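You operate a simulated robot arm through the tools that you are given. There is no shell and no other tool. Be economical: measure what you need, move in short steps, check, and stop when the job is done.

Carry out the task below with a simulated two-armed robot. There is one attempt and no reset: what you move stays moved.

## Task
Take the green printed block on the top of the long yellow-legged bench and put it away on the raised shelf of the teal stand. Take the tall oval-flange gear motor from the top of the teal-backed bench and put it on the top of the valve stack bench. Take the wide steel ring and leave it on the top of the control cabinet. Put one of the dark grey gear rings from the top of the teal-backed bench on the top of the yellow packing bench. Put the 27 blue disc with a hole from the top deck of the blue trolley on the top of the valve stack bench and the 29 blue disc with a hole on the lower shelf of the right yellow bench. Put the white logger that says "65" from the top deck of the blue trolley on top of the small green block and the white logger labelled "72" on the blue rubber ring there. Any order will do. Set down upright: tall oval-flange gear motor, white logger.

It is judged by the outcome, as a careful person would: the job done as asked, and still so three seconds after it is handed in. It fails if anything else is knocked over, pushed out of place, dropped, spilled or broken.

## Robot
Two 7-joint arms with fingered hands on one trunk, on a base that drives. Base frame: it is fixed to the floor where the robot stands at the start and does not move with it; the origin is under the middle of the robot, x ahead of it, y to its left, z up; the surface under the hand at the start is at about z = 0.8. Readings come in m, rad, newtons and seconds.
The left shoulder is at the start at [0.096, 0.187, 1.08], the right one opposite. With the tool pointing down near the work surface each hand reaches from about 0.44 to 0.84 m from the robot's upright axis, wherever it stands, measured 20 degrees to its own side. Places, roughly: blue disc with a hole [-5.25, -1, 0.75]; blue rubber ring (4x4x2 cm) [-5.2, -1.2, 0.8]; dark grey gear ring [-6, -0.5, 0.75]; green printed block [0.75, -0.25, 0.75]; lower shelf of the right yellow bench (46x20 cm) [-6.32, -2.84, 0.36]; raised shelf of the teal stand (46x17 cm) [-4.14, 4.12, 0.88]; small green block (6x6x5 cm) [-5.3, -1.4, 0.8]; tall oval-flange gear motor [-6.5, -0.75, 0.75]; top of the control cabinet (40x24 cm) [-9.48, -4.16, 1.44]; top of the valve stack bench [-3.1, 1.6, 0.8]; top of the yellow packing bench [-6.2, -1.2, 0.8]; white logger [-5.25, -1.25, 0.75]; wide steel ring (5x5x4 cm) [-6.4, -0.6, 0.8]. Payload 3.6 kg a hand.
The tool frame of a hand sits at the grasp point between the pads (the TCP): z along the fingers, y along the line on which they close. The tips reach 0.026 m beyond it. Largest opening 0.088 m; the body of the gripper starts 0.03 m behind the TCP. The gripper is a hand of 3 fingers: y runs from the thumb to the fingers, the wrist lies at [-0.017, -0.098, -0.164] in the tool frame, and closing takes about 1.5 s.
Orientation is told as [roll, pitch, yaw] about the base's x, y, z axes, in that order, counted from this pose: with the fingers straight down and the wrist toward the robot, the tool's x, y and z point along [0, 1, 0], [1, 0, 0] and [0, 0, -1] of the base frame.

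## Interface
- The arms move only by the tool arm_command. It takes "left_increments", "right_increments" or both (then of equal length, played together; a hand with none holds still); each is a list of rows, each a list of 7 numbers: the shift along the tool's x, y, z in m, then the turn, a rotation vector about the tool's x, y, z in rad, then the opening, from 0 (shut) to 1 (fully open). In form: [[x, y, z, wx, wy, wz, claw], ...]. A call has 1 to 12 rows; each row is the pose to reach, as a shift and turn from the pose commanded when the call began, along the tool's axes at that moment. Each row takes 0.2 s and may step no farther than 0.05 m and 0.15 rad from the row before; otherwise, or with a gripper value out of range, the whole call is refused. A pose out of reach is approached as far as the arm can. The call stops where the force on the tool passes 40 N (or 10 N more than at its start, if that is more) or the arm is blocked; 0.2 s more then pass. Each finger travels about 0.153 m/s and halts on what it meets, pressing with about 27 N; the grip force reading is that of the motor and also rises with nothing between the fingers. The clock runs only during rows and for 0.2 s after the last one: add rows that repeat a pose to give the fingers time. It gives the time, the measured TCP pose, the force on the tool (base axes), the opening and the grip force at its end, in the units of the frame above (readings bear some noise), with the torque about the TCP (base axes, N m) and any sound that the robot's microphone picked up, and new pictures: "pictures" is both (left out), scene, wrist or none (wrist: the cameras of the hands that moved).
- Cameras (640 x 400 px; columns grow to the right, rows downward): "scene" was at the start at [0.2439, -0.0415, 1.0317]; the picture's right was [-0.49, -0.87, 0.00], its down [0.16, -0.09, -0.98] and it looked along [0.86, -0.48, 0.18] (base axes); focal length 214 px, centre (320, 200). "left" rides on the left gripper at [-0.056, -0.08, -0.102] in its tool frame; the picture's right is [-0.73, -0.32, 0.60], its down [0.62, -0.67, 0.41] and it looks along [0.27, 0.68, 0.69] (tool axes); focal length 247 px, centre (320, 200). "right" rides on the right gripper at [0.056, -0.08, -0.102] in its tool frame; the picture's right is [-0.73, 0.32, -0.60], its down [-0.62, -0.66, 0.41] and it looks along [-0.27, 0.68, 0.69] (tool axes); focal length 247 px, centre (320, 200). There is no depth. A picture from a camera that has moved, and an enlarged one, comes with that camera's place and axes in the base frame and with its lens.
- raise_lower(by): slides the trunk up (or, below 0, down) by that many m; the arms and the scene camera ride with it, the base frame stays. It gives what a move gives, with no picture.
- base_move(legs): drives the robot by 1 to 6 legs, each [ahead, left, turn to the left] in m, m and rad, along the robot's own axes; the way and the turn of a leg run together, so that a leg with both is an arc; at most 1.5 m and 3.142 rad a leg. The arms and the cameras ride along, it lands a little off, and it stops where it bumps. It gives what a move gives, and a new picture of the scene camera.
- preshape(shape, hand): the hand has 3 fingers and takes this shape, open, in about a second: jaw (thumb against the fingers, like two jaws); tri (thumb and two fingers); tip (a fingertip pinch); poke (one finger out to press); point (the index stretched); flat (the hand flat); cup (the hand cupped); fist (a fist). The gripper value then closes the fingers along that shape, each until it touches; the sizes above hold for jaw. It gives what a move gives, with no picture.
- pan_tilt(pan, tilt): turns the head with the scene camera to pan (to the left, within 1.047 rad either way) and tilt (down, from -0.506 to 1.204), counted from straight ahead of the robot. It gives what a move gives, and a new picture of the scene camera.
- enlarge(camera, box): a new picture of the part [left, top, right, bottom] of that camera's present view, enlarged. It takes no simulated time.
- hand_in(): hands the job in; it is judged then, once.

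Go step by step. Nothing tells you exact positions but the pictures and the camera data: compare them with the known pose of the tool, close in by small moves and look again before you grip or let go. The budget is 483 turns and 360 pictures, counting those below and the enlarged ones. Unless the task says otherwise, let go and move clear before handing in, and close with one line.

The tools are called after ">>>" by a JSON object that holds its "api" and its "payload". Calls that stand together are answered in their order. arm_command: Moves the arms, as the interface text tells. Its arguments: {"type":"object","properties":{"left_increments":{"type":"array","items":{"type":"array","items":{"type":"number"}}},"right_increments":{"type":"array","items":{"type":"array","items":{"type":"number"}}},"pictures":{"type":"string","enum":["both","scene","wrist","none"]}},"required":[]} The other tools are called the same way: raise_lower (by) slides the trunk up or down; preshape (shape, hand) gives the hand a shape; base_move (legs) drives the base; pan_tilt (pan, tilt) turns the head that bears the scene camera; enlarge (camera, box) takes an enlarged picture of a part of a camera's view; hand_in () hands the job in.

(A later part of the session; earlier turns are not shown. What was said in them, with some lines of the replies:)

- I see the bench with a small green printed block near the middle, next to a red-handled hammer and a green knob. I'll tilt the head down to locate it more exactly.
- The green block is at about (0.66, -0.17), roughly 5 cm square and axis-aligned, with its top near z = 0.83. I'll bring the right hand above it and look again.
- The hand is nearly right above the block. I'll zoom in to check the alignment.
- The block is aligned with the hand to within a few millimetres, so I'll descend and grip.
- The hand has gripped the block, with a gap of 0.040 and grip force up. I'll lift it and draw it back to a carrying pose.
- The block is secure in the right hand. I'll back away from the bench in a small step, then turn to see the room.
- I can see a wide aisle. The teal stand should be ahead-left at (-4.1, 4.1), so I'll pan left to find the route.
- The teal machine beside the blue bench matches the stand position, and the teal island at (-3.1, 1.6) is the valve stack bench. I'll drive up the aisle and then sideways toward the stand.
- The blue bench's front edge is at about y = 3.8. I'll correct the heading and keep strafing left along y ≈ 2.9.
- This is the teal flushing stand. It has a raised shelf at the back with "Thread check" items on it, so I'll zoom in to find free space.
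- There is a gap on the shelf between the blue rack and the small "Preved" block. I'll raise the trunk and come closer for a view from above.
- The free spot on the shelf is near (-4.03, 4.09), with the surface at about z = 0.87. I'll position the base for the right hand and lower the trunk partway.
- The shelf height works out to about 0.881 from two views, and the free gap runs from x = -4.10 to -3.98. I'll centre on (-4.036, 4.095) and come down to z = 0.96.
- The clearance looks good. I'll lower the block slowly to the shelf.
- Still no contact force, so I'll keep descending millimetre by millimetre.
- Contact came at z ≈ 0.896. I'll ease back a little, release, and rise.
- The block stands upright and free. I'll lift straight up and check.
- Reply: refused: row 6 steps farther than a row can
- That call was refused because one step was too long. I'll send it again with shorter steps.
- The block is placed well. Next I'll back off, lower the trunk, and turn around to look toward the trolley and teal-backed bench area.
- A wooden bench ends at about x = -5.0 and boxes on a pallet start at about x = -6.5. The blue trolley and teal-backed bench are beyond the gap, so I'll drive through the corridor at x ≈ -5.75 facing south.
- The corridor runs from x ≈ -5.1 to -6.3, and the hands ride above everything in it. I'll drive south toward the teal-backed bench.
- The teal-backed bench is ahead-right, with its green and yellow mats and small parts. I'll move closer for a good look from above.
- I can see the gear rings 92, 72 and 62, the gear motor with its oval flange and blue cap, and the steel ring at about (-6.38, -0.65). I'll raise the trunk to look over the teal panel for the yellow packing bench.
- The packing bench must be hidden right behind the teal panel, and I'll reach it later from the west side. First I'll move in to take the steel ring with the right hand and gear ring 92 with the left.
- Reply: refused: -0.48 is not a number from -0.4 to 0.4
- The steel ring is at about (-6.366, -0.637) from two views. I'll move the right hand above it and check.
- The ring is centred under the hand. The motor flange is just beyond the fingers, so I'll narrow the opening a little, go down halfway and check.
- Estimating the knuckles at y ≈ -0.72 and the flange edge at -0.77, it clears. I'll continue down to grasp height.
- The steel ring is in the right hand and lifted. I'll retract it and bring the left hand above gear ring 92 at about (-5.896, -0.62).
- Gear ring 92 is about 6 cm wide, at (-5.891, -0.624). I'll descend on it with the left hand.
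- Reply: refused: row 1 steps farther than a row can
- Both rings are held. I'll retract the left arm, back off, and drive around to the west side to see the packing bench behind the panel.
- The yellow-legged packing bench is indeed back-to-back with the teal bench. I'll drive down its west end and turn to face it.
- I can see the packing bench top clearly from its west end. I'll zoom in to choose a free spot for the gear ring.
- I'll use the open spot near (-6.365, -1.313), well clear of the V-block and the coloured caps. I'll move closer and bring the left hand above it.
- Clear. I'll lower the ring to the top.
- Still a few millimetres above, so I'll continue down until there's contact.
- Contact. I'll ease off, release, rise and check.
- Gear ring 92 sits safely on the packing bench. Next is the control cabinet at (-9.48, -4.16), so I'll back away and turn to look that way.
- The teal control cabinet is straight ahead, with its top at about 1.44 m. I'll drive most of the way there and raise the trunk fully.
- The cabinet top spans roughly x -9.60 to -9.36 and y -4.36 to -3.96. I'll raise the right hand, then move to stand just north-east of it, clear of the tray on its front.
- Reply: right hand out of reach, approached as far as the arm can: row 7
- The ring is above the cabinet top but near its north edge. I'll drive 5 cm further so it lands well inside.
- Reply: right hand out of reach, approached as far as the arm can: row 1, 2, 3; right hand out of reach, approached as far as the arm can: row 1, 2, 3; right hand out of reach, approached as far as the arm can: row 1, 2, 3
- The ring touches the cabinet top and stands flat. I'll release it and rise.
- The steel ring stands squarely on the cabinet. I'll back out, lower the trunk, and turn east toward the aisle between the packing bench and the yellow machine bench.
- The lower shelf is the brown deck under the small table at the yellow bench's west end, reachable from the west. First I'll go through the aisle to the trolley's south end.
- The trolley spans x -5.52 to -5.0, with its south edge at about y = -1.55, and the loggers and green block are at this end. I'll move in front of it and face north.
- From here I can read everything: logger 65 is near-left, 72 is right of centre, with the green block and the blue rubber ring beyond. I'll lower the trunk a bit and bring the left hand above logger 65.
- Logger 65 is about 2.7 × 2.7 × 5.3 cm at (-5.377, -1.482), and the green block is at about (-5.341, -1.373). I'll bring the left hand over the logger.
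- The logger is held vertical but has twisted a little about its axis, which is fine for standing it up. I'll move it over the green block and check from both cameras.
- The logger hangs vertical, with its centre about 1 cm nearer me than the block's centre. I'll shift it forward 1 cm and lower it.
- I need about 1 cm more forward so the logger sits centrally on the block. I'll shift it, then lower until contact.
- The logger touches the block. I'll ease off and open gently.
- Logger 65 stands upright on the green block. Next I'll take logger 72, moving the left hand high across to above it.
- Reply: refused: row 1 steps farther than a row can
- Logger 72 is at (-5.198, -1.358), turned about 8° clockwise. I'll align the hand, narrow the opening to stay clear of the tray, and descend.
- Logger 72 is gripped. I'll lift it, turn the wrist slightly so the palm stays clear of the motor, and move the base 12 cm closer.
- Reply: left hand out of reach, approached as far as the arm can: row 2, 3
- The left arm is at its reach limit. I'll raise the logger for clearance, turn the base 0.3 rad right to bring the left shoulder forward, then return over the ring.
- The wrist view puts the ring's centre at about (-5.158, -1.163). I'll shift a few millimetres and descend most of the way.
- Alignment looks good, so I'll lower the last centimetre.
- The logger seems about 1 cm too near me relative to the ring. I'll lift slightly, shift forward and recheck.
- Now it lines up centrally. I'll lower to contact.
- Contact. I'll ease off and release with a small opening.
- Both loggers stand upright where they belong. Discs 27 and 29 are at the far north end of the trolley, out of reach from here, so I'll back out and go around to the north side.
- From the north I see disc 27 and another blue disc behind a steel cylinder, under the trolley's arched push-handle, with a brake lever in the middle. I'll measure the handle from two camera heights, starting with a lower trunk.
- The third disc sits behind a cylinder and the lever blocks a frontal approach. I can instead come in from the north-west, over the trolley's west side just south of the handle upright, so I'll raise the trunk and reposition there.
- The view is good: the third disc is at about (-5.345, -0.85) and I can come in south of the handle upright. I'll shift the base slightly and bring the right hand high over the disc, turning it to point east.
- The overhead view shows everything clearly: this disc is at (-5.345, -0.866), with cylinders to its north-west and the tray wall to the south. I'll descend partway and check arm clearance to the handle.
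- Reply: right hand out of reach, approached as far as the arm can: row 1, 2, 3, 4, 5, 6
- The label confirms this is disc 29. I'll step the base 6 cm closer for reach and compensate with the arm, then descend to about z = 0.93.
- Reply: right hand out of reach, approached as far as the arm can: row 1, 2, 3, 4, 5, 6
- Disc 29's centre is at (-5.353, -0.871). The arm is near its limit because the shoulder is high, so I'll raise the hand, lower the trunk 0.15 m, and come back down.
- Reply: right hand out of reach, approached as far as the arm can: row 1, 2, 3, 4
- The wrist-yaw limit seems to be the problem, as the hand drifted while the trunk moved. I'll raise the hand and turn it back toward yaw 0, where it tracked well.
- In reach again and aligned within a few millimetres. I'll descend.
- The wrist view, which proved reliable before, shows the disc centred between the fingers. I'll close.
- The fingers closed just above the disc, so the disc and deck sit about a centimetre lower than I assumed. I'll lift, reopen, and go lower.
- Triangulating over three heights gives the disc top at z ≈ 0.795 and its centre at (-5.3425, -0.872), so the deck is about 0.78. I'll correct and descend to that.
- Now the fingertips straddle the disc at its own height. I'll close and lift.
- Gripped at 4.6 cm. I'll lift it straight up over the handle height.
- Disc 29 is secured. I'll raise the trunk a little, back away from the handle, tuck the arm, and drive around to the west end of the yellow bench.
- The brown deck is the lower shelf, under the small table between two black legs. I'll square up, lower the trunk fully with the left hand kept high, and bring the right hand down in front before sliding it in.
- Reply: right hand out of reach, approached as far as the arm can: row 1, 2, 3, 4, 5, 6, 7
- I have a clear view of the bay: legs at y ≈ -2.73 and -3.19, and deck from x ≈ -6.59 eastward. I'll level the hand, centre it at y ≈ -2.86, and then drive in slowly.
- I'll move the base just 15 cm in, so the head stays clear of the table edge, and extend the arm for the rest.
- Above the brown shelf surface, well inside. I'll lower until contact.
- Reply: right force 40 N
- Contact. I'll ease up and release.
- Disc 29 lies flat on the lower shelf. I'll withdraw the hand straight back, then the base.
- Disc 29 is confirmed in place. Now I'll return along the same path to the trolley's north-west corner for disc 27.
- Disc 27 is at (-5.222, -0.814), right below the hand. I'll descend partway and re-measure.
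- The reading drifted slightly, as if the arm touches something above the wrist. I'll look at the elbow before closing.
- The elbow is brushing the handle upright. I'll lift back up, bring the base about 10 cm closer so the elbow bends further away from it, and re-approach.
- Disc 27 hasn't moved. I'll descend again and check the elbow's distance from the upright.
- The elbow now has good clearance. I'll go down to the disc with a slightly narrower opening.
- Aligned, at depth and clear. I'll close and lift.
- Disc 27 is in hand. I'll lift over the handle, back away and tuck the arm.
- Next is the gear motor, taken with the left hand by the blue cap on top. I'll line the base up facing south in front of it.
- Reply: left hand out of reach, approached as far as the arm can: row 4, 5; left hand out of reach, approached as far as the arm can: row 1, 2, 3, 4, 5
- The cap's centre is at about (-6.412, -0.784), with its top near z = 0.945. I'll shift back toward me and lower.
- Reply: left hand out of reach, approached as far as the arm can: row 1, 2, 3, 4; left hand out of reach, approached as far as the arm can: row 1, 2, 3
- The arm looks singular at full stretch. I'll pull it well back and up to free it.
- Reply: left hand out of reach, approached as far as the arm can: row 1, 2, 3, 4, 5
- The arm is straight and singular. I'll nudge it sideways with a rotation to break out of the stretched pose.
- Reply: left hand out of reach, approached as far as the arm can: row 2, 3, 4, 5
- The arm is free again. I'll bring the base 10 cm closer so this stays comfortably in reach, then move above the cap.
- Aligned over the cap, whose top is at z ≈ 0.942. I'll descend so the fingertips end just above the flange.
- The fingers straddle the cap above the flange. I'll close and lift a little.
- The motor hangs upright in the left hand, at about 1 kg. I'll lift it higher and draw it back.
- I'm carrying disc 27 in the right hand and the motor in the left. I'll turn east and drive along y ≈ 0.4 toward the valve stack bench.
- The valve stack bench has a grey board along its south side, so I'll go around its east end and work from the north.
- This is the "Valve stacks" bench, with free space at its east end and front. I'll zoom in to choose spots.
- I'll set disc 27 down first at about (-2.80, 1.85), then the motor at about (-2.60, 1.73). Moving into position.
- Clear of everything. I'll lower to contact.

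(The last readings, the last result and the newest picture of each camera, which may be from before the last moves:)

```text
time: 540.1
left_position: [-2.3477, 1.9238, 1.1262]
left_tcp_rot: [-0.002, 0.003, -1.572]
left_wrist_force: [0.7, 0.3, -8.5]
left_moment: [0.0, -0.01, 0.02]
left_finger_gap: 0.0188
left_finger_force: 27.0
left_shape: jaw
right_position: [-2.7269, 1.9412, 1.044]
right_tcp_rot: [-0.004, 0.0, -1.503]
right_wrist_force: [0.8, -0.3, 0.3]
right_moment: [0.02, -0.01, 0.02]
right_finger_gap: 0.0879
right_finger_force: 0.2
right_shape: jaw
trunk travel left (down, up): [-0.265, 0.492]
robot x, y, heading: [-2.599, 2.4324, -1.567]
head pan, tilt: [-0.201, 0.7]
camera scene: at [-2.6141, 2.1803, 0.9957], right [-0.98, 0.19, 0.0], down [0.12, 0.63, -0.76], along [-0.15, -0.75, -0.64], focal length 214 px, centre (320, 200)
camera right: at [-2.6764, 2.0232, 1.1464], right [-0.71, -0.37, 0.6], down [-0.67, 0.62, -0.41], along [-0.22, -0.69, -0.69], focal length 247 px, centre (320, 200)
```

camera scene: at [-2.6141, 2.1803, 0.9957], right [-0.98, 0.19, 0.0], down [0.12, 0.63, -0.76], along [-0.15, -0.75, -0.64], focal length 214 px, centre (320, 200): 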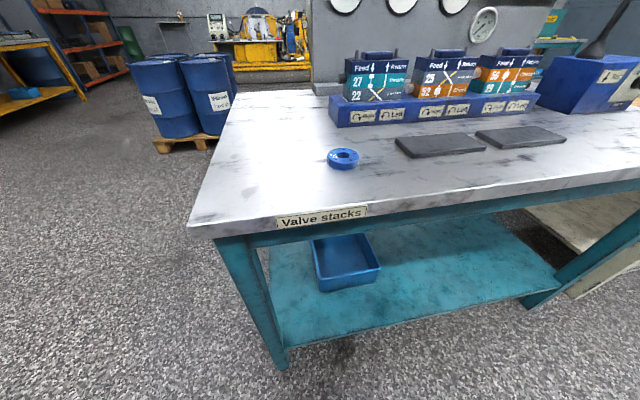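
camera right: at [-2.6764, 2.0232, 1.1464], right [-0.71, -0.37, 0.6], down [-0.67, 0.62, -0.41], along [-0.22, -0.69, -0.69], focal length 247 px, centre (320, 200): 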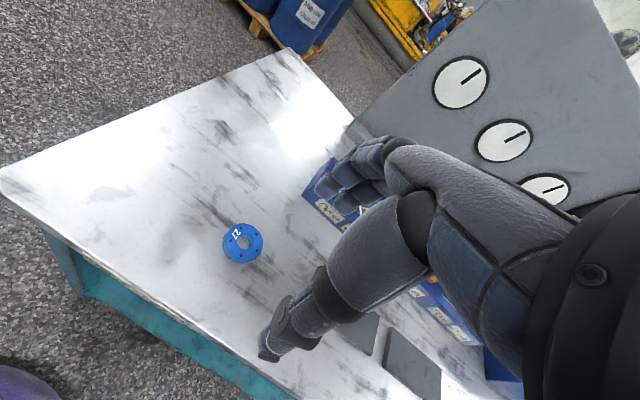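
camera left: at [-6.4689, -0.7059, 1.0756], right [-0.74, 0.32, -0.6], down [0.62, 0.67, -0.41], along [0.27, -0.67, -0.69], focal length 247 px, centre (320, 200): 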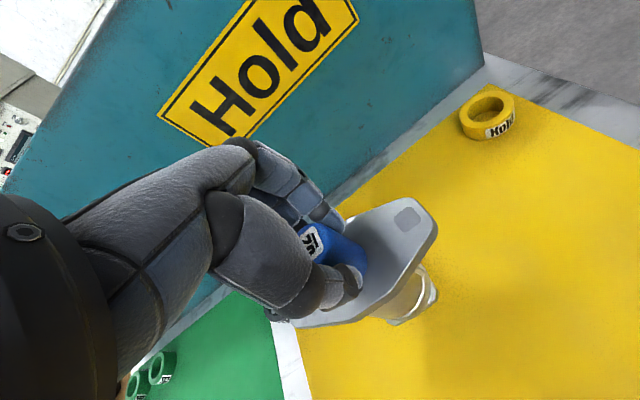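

Disc 27 is down. Next the motor: I'll shift the base right and slightly forward, then bring the motor over its spot at about (-2.62, 1.68).

>>> {"api": "base_move", "payload": {"legs": [[0, -0.23, 0], [0.08, 0, 0]]}}

>>> {"api": "pan_tilt", "payload": {"pan": 0.2, "tilt": 0.6}}

>>> {"api": "arm_command", "payload": {"left_increments": [[-0.01, 0.04, 0, 0, 0, 0, 0], [-0.02, 0.08, 0.01, 0, 0, 0, 0], [-0.03, 0.12, 0.03, 0, 0, 0, 0], [-0.04, 0.15, 0.06, 0, 0, 0, 0], [-0.042, 0.165, 0.09, 0, 0, 0, 0]]}}

```text
time: 542.5
left_position: [-2.5789, 1.8432, 1.1238]
left_tcp_rot: [-0.004, 0.004, -1.575]
left_wrist_force: [-0.4, -1.2, -9.4]
left_moment: [-0.04, 0.06, -0.01]
left_finger_gap: 0.0188
left_finger_force: 26.9
left_shape: jaw
right_position: [-2.9593, 1.8573, 1.0428]
right_tcp_rot: [-0.003, 0.002, -1.503]
right_wrist_force: [0.3, 0.6, 0.1]
right_moment: [0.01, 0.0, 0.02]
right_finger_gap: 0.0877
right_finger_force: 0.0
right_shape: jaw
trunk travel left (down, up): [-0.265, 0.492]
robot x, y, heading: [-2.831, 2.3481, -1.569]
head pan, tilt: [-0.201, 0.7]
camera scene: at [-2.8455, 2.0985, 0.9952], right [-0.98, 0.19, 0.0], down [0.12, 0.63, -0.76], along [-0.15, -0.75, -0.65], focal length 214 px, centre (320, 200)
```

scene: 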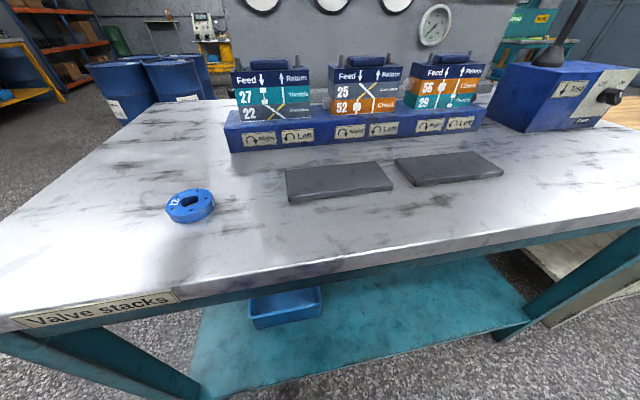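

```text
time: 543.3
left_position: [-2.5794, 1.8427, 1.1252]
left_tcp_rot: [-0.002, 0.005, -1.572]
left_wrist_force: [0.3, 0.0, -8.9]
left_moment: [0.0, 0.01, 0.01]
left_finger_gap: 0.0187
left_finger_force: 26.7
left_shape: jaw
right_position: [-2.9586, 1.8596, 1.0437]
right_tcp_rot: [-0.002, 0.001, -1.503]
right_wrist_force: [0.2, 0.4, 0.5]
right_moment: [0.0, -0.02, -0.03]
right_finger_gap: 0.0878
right_finger_force: 0.1
right_shape: jaw
trunk travel left (down, up): [-0.265, 0.492]
robot x, y, heading: [-2.8279, 2.3462, -1.564]
head pan, tilt: [0.201, 0.6]
camera scene: at [-2.8112, 2.0964, 1.0042], right [-0.98, -0.2, 0.0], down [-0.12, 0.55, -0.82], along [0.17, -0.81, -0.57], focal length 214 px, centre (320, 200)
```

scene: 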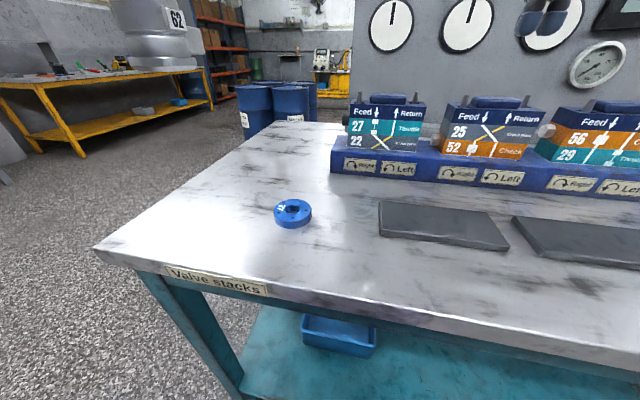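

```text
time: 544.5
left_position: [-2.6231, 1.6777, 1.0327]
left_tcp_rot: [-0.001, 0.005, -1.575]
left_wrist_force: [-0.3, -0.2, -9.3]
left_moment: [-0.03, 0.01, 0.04]
left_finger_gap: 0.0188
left_finger_force: 26.9
left_shape: jaw
right_position: [-2.9595, 1.8597, 1.0429]
right_tcp_rot: [-0.003, 0.002, -1.502]
right_wrist_force: [0.7, 0.5, 0.7]
right_moment: [0.02, 0.01, 0.02]
right_finger_gap: 0.0875
right_finger_force: 0.1
right_shape: jaw
trunk travel left (down, up): [-0.265, 0.492]
robot x, y, heading: [-2.8287, 2.3474, -1.566]
head pan, tilt: [0.201, 0.6]
camera scene: at [-2.8111, 2.0959, 1.004], right [-0.98, -0.2, 0.0], down [-0.12, 0.55, -0.82], along [0.17, -0.81, -0.57], focal length 214 px, centre (320, 200)
camera left: at [-2.6789, 1.7579, 1.1346], right [-0.74, 0.32, -0.6], down [0.62, 0.67, -0.41], along [0.26, -0.67, -0.69], focal length 247 px, centre (320, 200)
```

scene: 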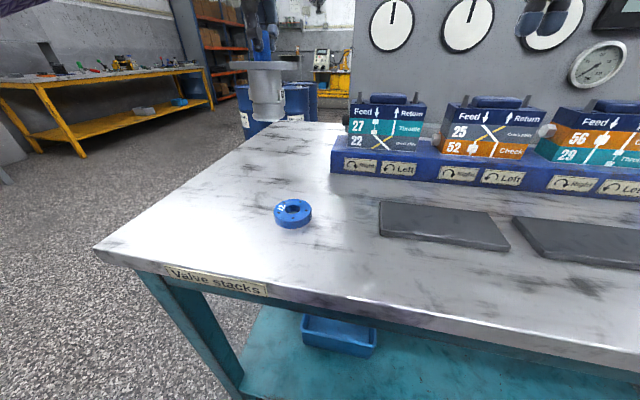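
left: 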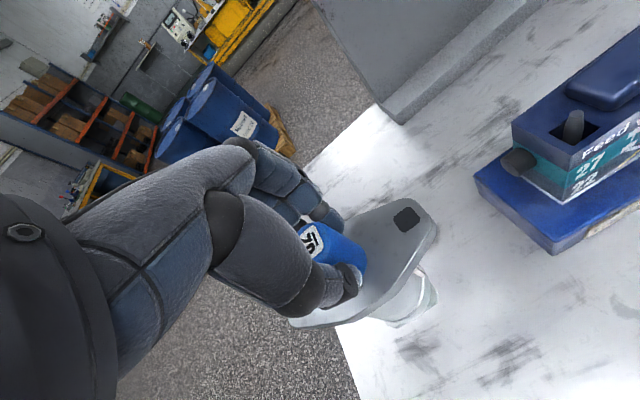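

The motor is upright and 13 cm inside the edge. I'll lower it gently.

>>> {"api": "arm_command", "payload": {"left_increments": [[0, 0, 0.03, 0, 0, 0, 0], [0, 0, 0.06, 0, 0, 0, 0], [0, 0, 0.08, 0, 0, 0, 0], [0, 0, 0.088, 0, 0, 0, 0]], "pictures": "none"}}

>>> {"api": "enlarge", "payload": {"camera": "scene", "box": [200, 20, 360, 150]}}

```text
time: 545.5
left_position: [-2.6222, 1.6786, 0.9458]
left_tcp_rot: [-0.001, 0.006, -1.573]
left_wrist_force: [-0.3, 0.2, -8.3]
left_moment: [-0.05, 0.05, -0.01]
left_finger_gap: 0.0187
left_finger_force: 27.0
left_shape: jaw
right_position: [-2.9596, 1.8586, 1.0444]
right_tcp_rot: [-0.003, 0.001, -1.503]
right_wrist_force: [-0.3, 0.4, -0.6]
right_moment: [0.02, 0.0, -0.01]
right_finger_gap: 0.0878
right_finger_force: 0.1
right_shape: jaw
trunk travel left (down, up): [-0.265, 0.492]
robot x, y, heading: [-2.8294, 2.3516, -1.563]
head pan, tilt: [0.201, 0.6]
```

```text
3.08 times, centred on (280, 85) of scene
camera zoom: at [-2.8112, 2.0963, 1.0042], right [-0.98, -0.2, 0.0], down [-0.12, 0.55, -0.82], along [0.17, -0.81, -0.57], focal length 660 px, centre (443, 554)
```

zoom: 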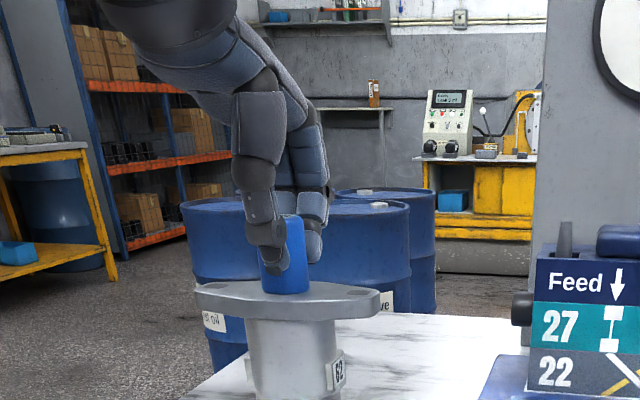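

>>> {"api": "arm_command", "payload": {"left_increments": [[0, 0, 0.003, 0, 0, 0, 0], [0, 0, 0.006, 0, 0, 0, 0], [0, 0, 0.009, 0, 0, 0, 0], [0, 0, 0.011, 0, 0, 0, 0]], "pictures": "none"}}

```text
time: 546.5
left_position: [-2.6224, 1.6785, 0.9357]
left_tcp_rot: [-0.001, 0.002, -1.573]
left_wrist_force: [0.6, 0.6, -5.6]
left_moment: [0.03, 0.01, -0.01]
left_finger_gap: 0.0189
left_finger_force: 26.9
left_shape: jaw
right_position: [-2.9584, 1.8596, 1.0422]
right_tcp_rot: [-0.004, 0.003, -1.504]
right_wrist_force: [0.1, 0.7, 0.1]
right_moment: [0.03, 0.0, 0.0]
right_finger_gap: 0.0877
right_finger_force: 0.0
right_shape: jaw
trunk travel left (down, up): [-0.265, 0.492]
robot x, y, heading: [-2.8255, 2.3467, -1.563]
head pan, tilt: [0.201, 0.6]
```

Beginning to touch, since the carried weight is dropping. I'll go down a couple more millimetres.

>>> {"api": "arm_command", "payload": {"left_increments": [[0, 0, 0.0015, 0, 0, 0, 0], [0, 0, 0.003, 0, 0, 0, 0]], "pictures": "none"}}

>>> {"api": "pan_tilt", "payload": {"pan": 0.4, "tilt": 0.5}}

>>> {"api": "enlarge", "payload": {"camera": "scene", "box": [240, 40, 400, 170]}}

```text
time: 547.1
left_position: [-2.6229, 1.6785, 0.9348]
left_tcp_rot: [-0.004, -0.002, -1.573]
left_wrist_force: [1.7, 1.5, 6.8]
left_moment: [0.14, 0.04, 0.01]
left_finger_gap: 0.0194
left_finger_force: 26.8
left_shape: jaw
right_position: [-2.958, 1.8611, 1.0456]
right_tcp_rot: [-0.002, -0.002, -1.502]
right_wrist_force: [0.7, 0.0, -0.4]
right_moment: [-0.01, 0.0, -0.02]
right_finger_gap: 0.0877
right_finger_force: 0.0
right_shape: jaw
trunk travel left (down, up): [-0.265, 0.492]
robot x, y, heading: [-2.8275, 2.3496, -1.565]
head pan, tilt: [0.201, 0.6]
```

```text
time: 547.9
left_position: [-2.6227, 1.6798, 0.9357]
left_tcp_rot: [-0.002, 0.0, -1.574]
left_wrist_force: [1.8, 3.3, 11.0]
left_moment: [0.1, -0.05, 0.01]
left_finger_gap: 0.0198
left_finger_force: 27.1
left_shape: jaw
right_position: [-2.9592, 1.8609, 1.0453]
right_tcp_rot: [-0.003, -0.001, -1.503]
right_wrist_force: [0.3, 0.0, 0.6]
right_moment: [-0.05, -0.01, -0.01]
right_finger_gap: 0.0877
right_finger_force: 0.1
right_shape: jaw
trunk travel left (down, up): [-0.265, 0.492]
robot x, y, heading: [-2.8304, 2.3502, -1.561]
head pan, tilt: [0.4, 0.499]
camera scene: at [-2.7938, 2.1011, 1.0139], right [-0.92, -0.39, 0.0], down [-0.19, 0.44, -0.88], along [0.34, -0.81, -0.48], focal length 214 px, centre (320, 200)
```

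scene: 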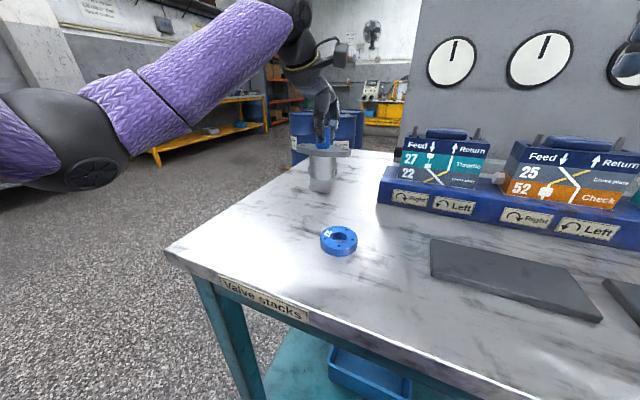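

```text
3.08 times, centred on (320, 105) of scene
camera zoom: at [-2.7938, 2.1011, 1.0139], right [-0.92, -0.39, 0.0], down [-0.19, 0.44, -0.88], along [0.34, -0.81, -0.48], focal length 660 px, centre (320, 492)
```

zoom: 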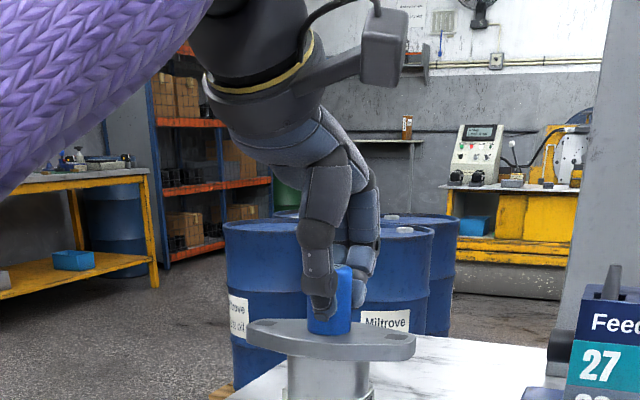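

The motor stands level on the bench. I'll release it and rise straight up.

>>> {"api": "arm_command", "payload": {"left_increments": [[0, 0, -0.001, 0, 0, 0, 0], [0, 0, -0.001, 0, 0, 0, 0.2], [0, 0, -0.001, 0, 0, 0, 0.4], [0, 0, -0.001, 0, 0, 0, 0.6], [0, 0, -0.001, 0, 0, 0, 0.7], [0, 0, -0.02, 0, 0, 0, 0.7], [0, 0, -0.06, 0, 0, 0, 0.7], [0, 0, -0.1, 0, 0, 0, 0.8], [0, 0, -0.14, 0, 0, 0, 1], [0, -0.04, -0.16, 0, 0, 0, 1], [0, -0.08, -0.16, 0, 0, 0, 1], [0, -0.12, -0.16, 0, 0, 0, 1]], "pictures": "scene"}}

>>> {"api": "enlarge", "payload": {"camera": "scene", "box": [200, 100, 440, 270]}}

```text
time: 550.5
left_position: [-2.6222, 1.7992, 1.0941]
left_tcp_rot: [-0.002, 0.006, -1.575]
left_wrist_force: [-0.5, 0.1, 0.0]
left_moment: [-0.01, 0.01, 0.02]
left_finger_gap: 0.088
left_finger_force: 0.0
left_shape: jaw
right_position: [-2.9587, 1.8603, 1.0452]
right_tcp_rot: [-0.004, 0.0, -1.502]
right_wrist_force: [0.3, 0.3, 0.5]
right_moment: [0.01, 0.0, 0.03]
right_finger_gap: 0.0878
right_finger_force: 0.1
right_shape: jaw
trunk travel left (down, up): [-0.265, 0.492]
robot x, y, heading: [-2.8279, 2.3458, -1.569]
head pan, tilt: [0.4, 0.499]
camera scene: at [-2.7938, 2.1003, 1.0136], right [-0.92, -0.39, 0.0], down [-0.19, 0.44, -0.88], along [0.35, -0.81, -0.48], focal length 214 px, centre (320, 200)
```

scene: 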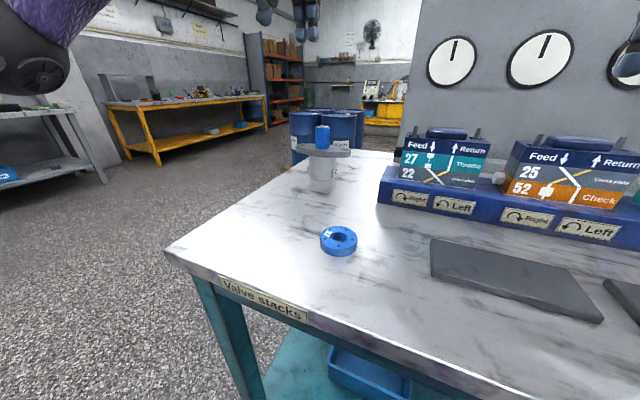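

```text
2.35 times, centred on (320, 185) of scene
camera zoom: at [-2.7938, 2.1003, 1.0136], right [-0.92, -0.39, 0.0], down [-0.19, 0.44, -0.88], along [0.35, -0.81, -0.48], focal length 505 px, centre (320, 235)
```

zoom: 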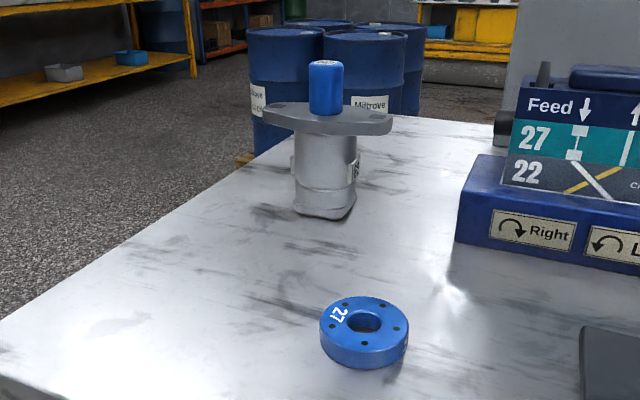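

The motor and disc 27 both sit properly on the valve stack bench, so every item is placed. I'll back clear of the bench and hand in.

>>> {"api": "base_move", "payload": {"legs": [[-0.5, 0, 0]]}}

>>> {"api": "hand_in", "payload": {}}

```text
time: 553.4
left_position: [-2.6242, 2.2972, 1.0935]
left_tcp_rot: [-0.001, 0.003, -1.573]
left_wrist_force: [-0.8, 0.2, 1.2]
left_moment: [0.03, 0.0, -0.02]
left_finger_gap: 0.0877
left_finger_force: 0.1
left_shape: jaw
right_position: [-2.9622, 2.3582, 1.0446]
right_tcp_rot: [-0.003, 0.0, -1.502]
right_wrist_force: [0.5, -0.3, -0.9]
right_moment: [0.01, -0.01, -0.02]
right_finger_gap: 0.0878
right_finger_force: 0.1
right_shape: jaw
trunk travel left (down, up): [-0.265, 0.492]
robot x, y, heading: [-2.8308, 2.845, -1.567]
head pan, tilt: [0.4, 0.499]
camera scene: at [-2.796, 2.5982, 1.0137], right [-0.92, -0.39, 0.0], down [-0.19, 0.44, -0.88], along [0.35, -0.81, -0.48], focal length 214 px, centre (320, 200)
```

scene: 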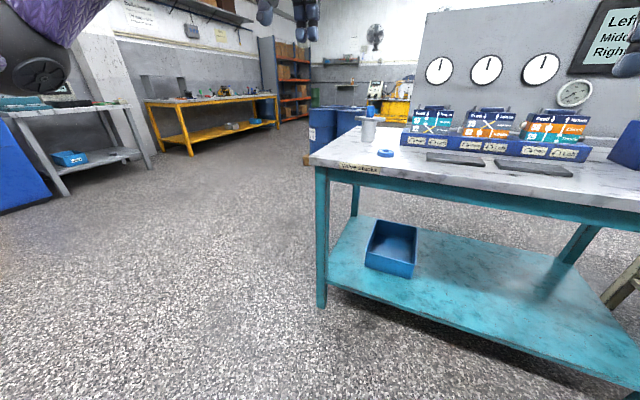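

```text
The job is handed in.
```

All eight items are where you asked, with the motor and both loggers standing upright; the right elbow lightly brushed the trolley's push-handle once, and nothing appeared to move.
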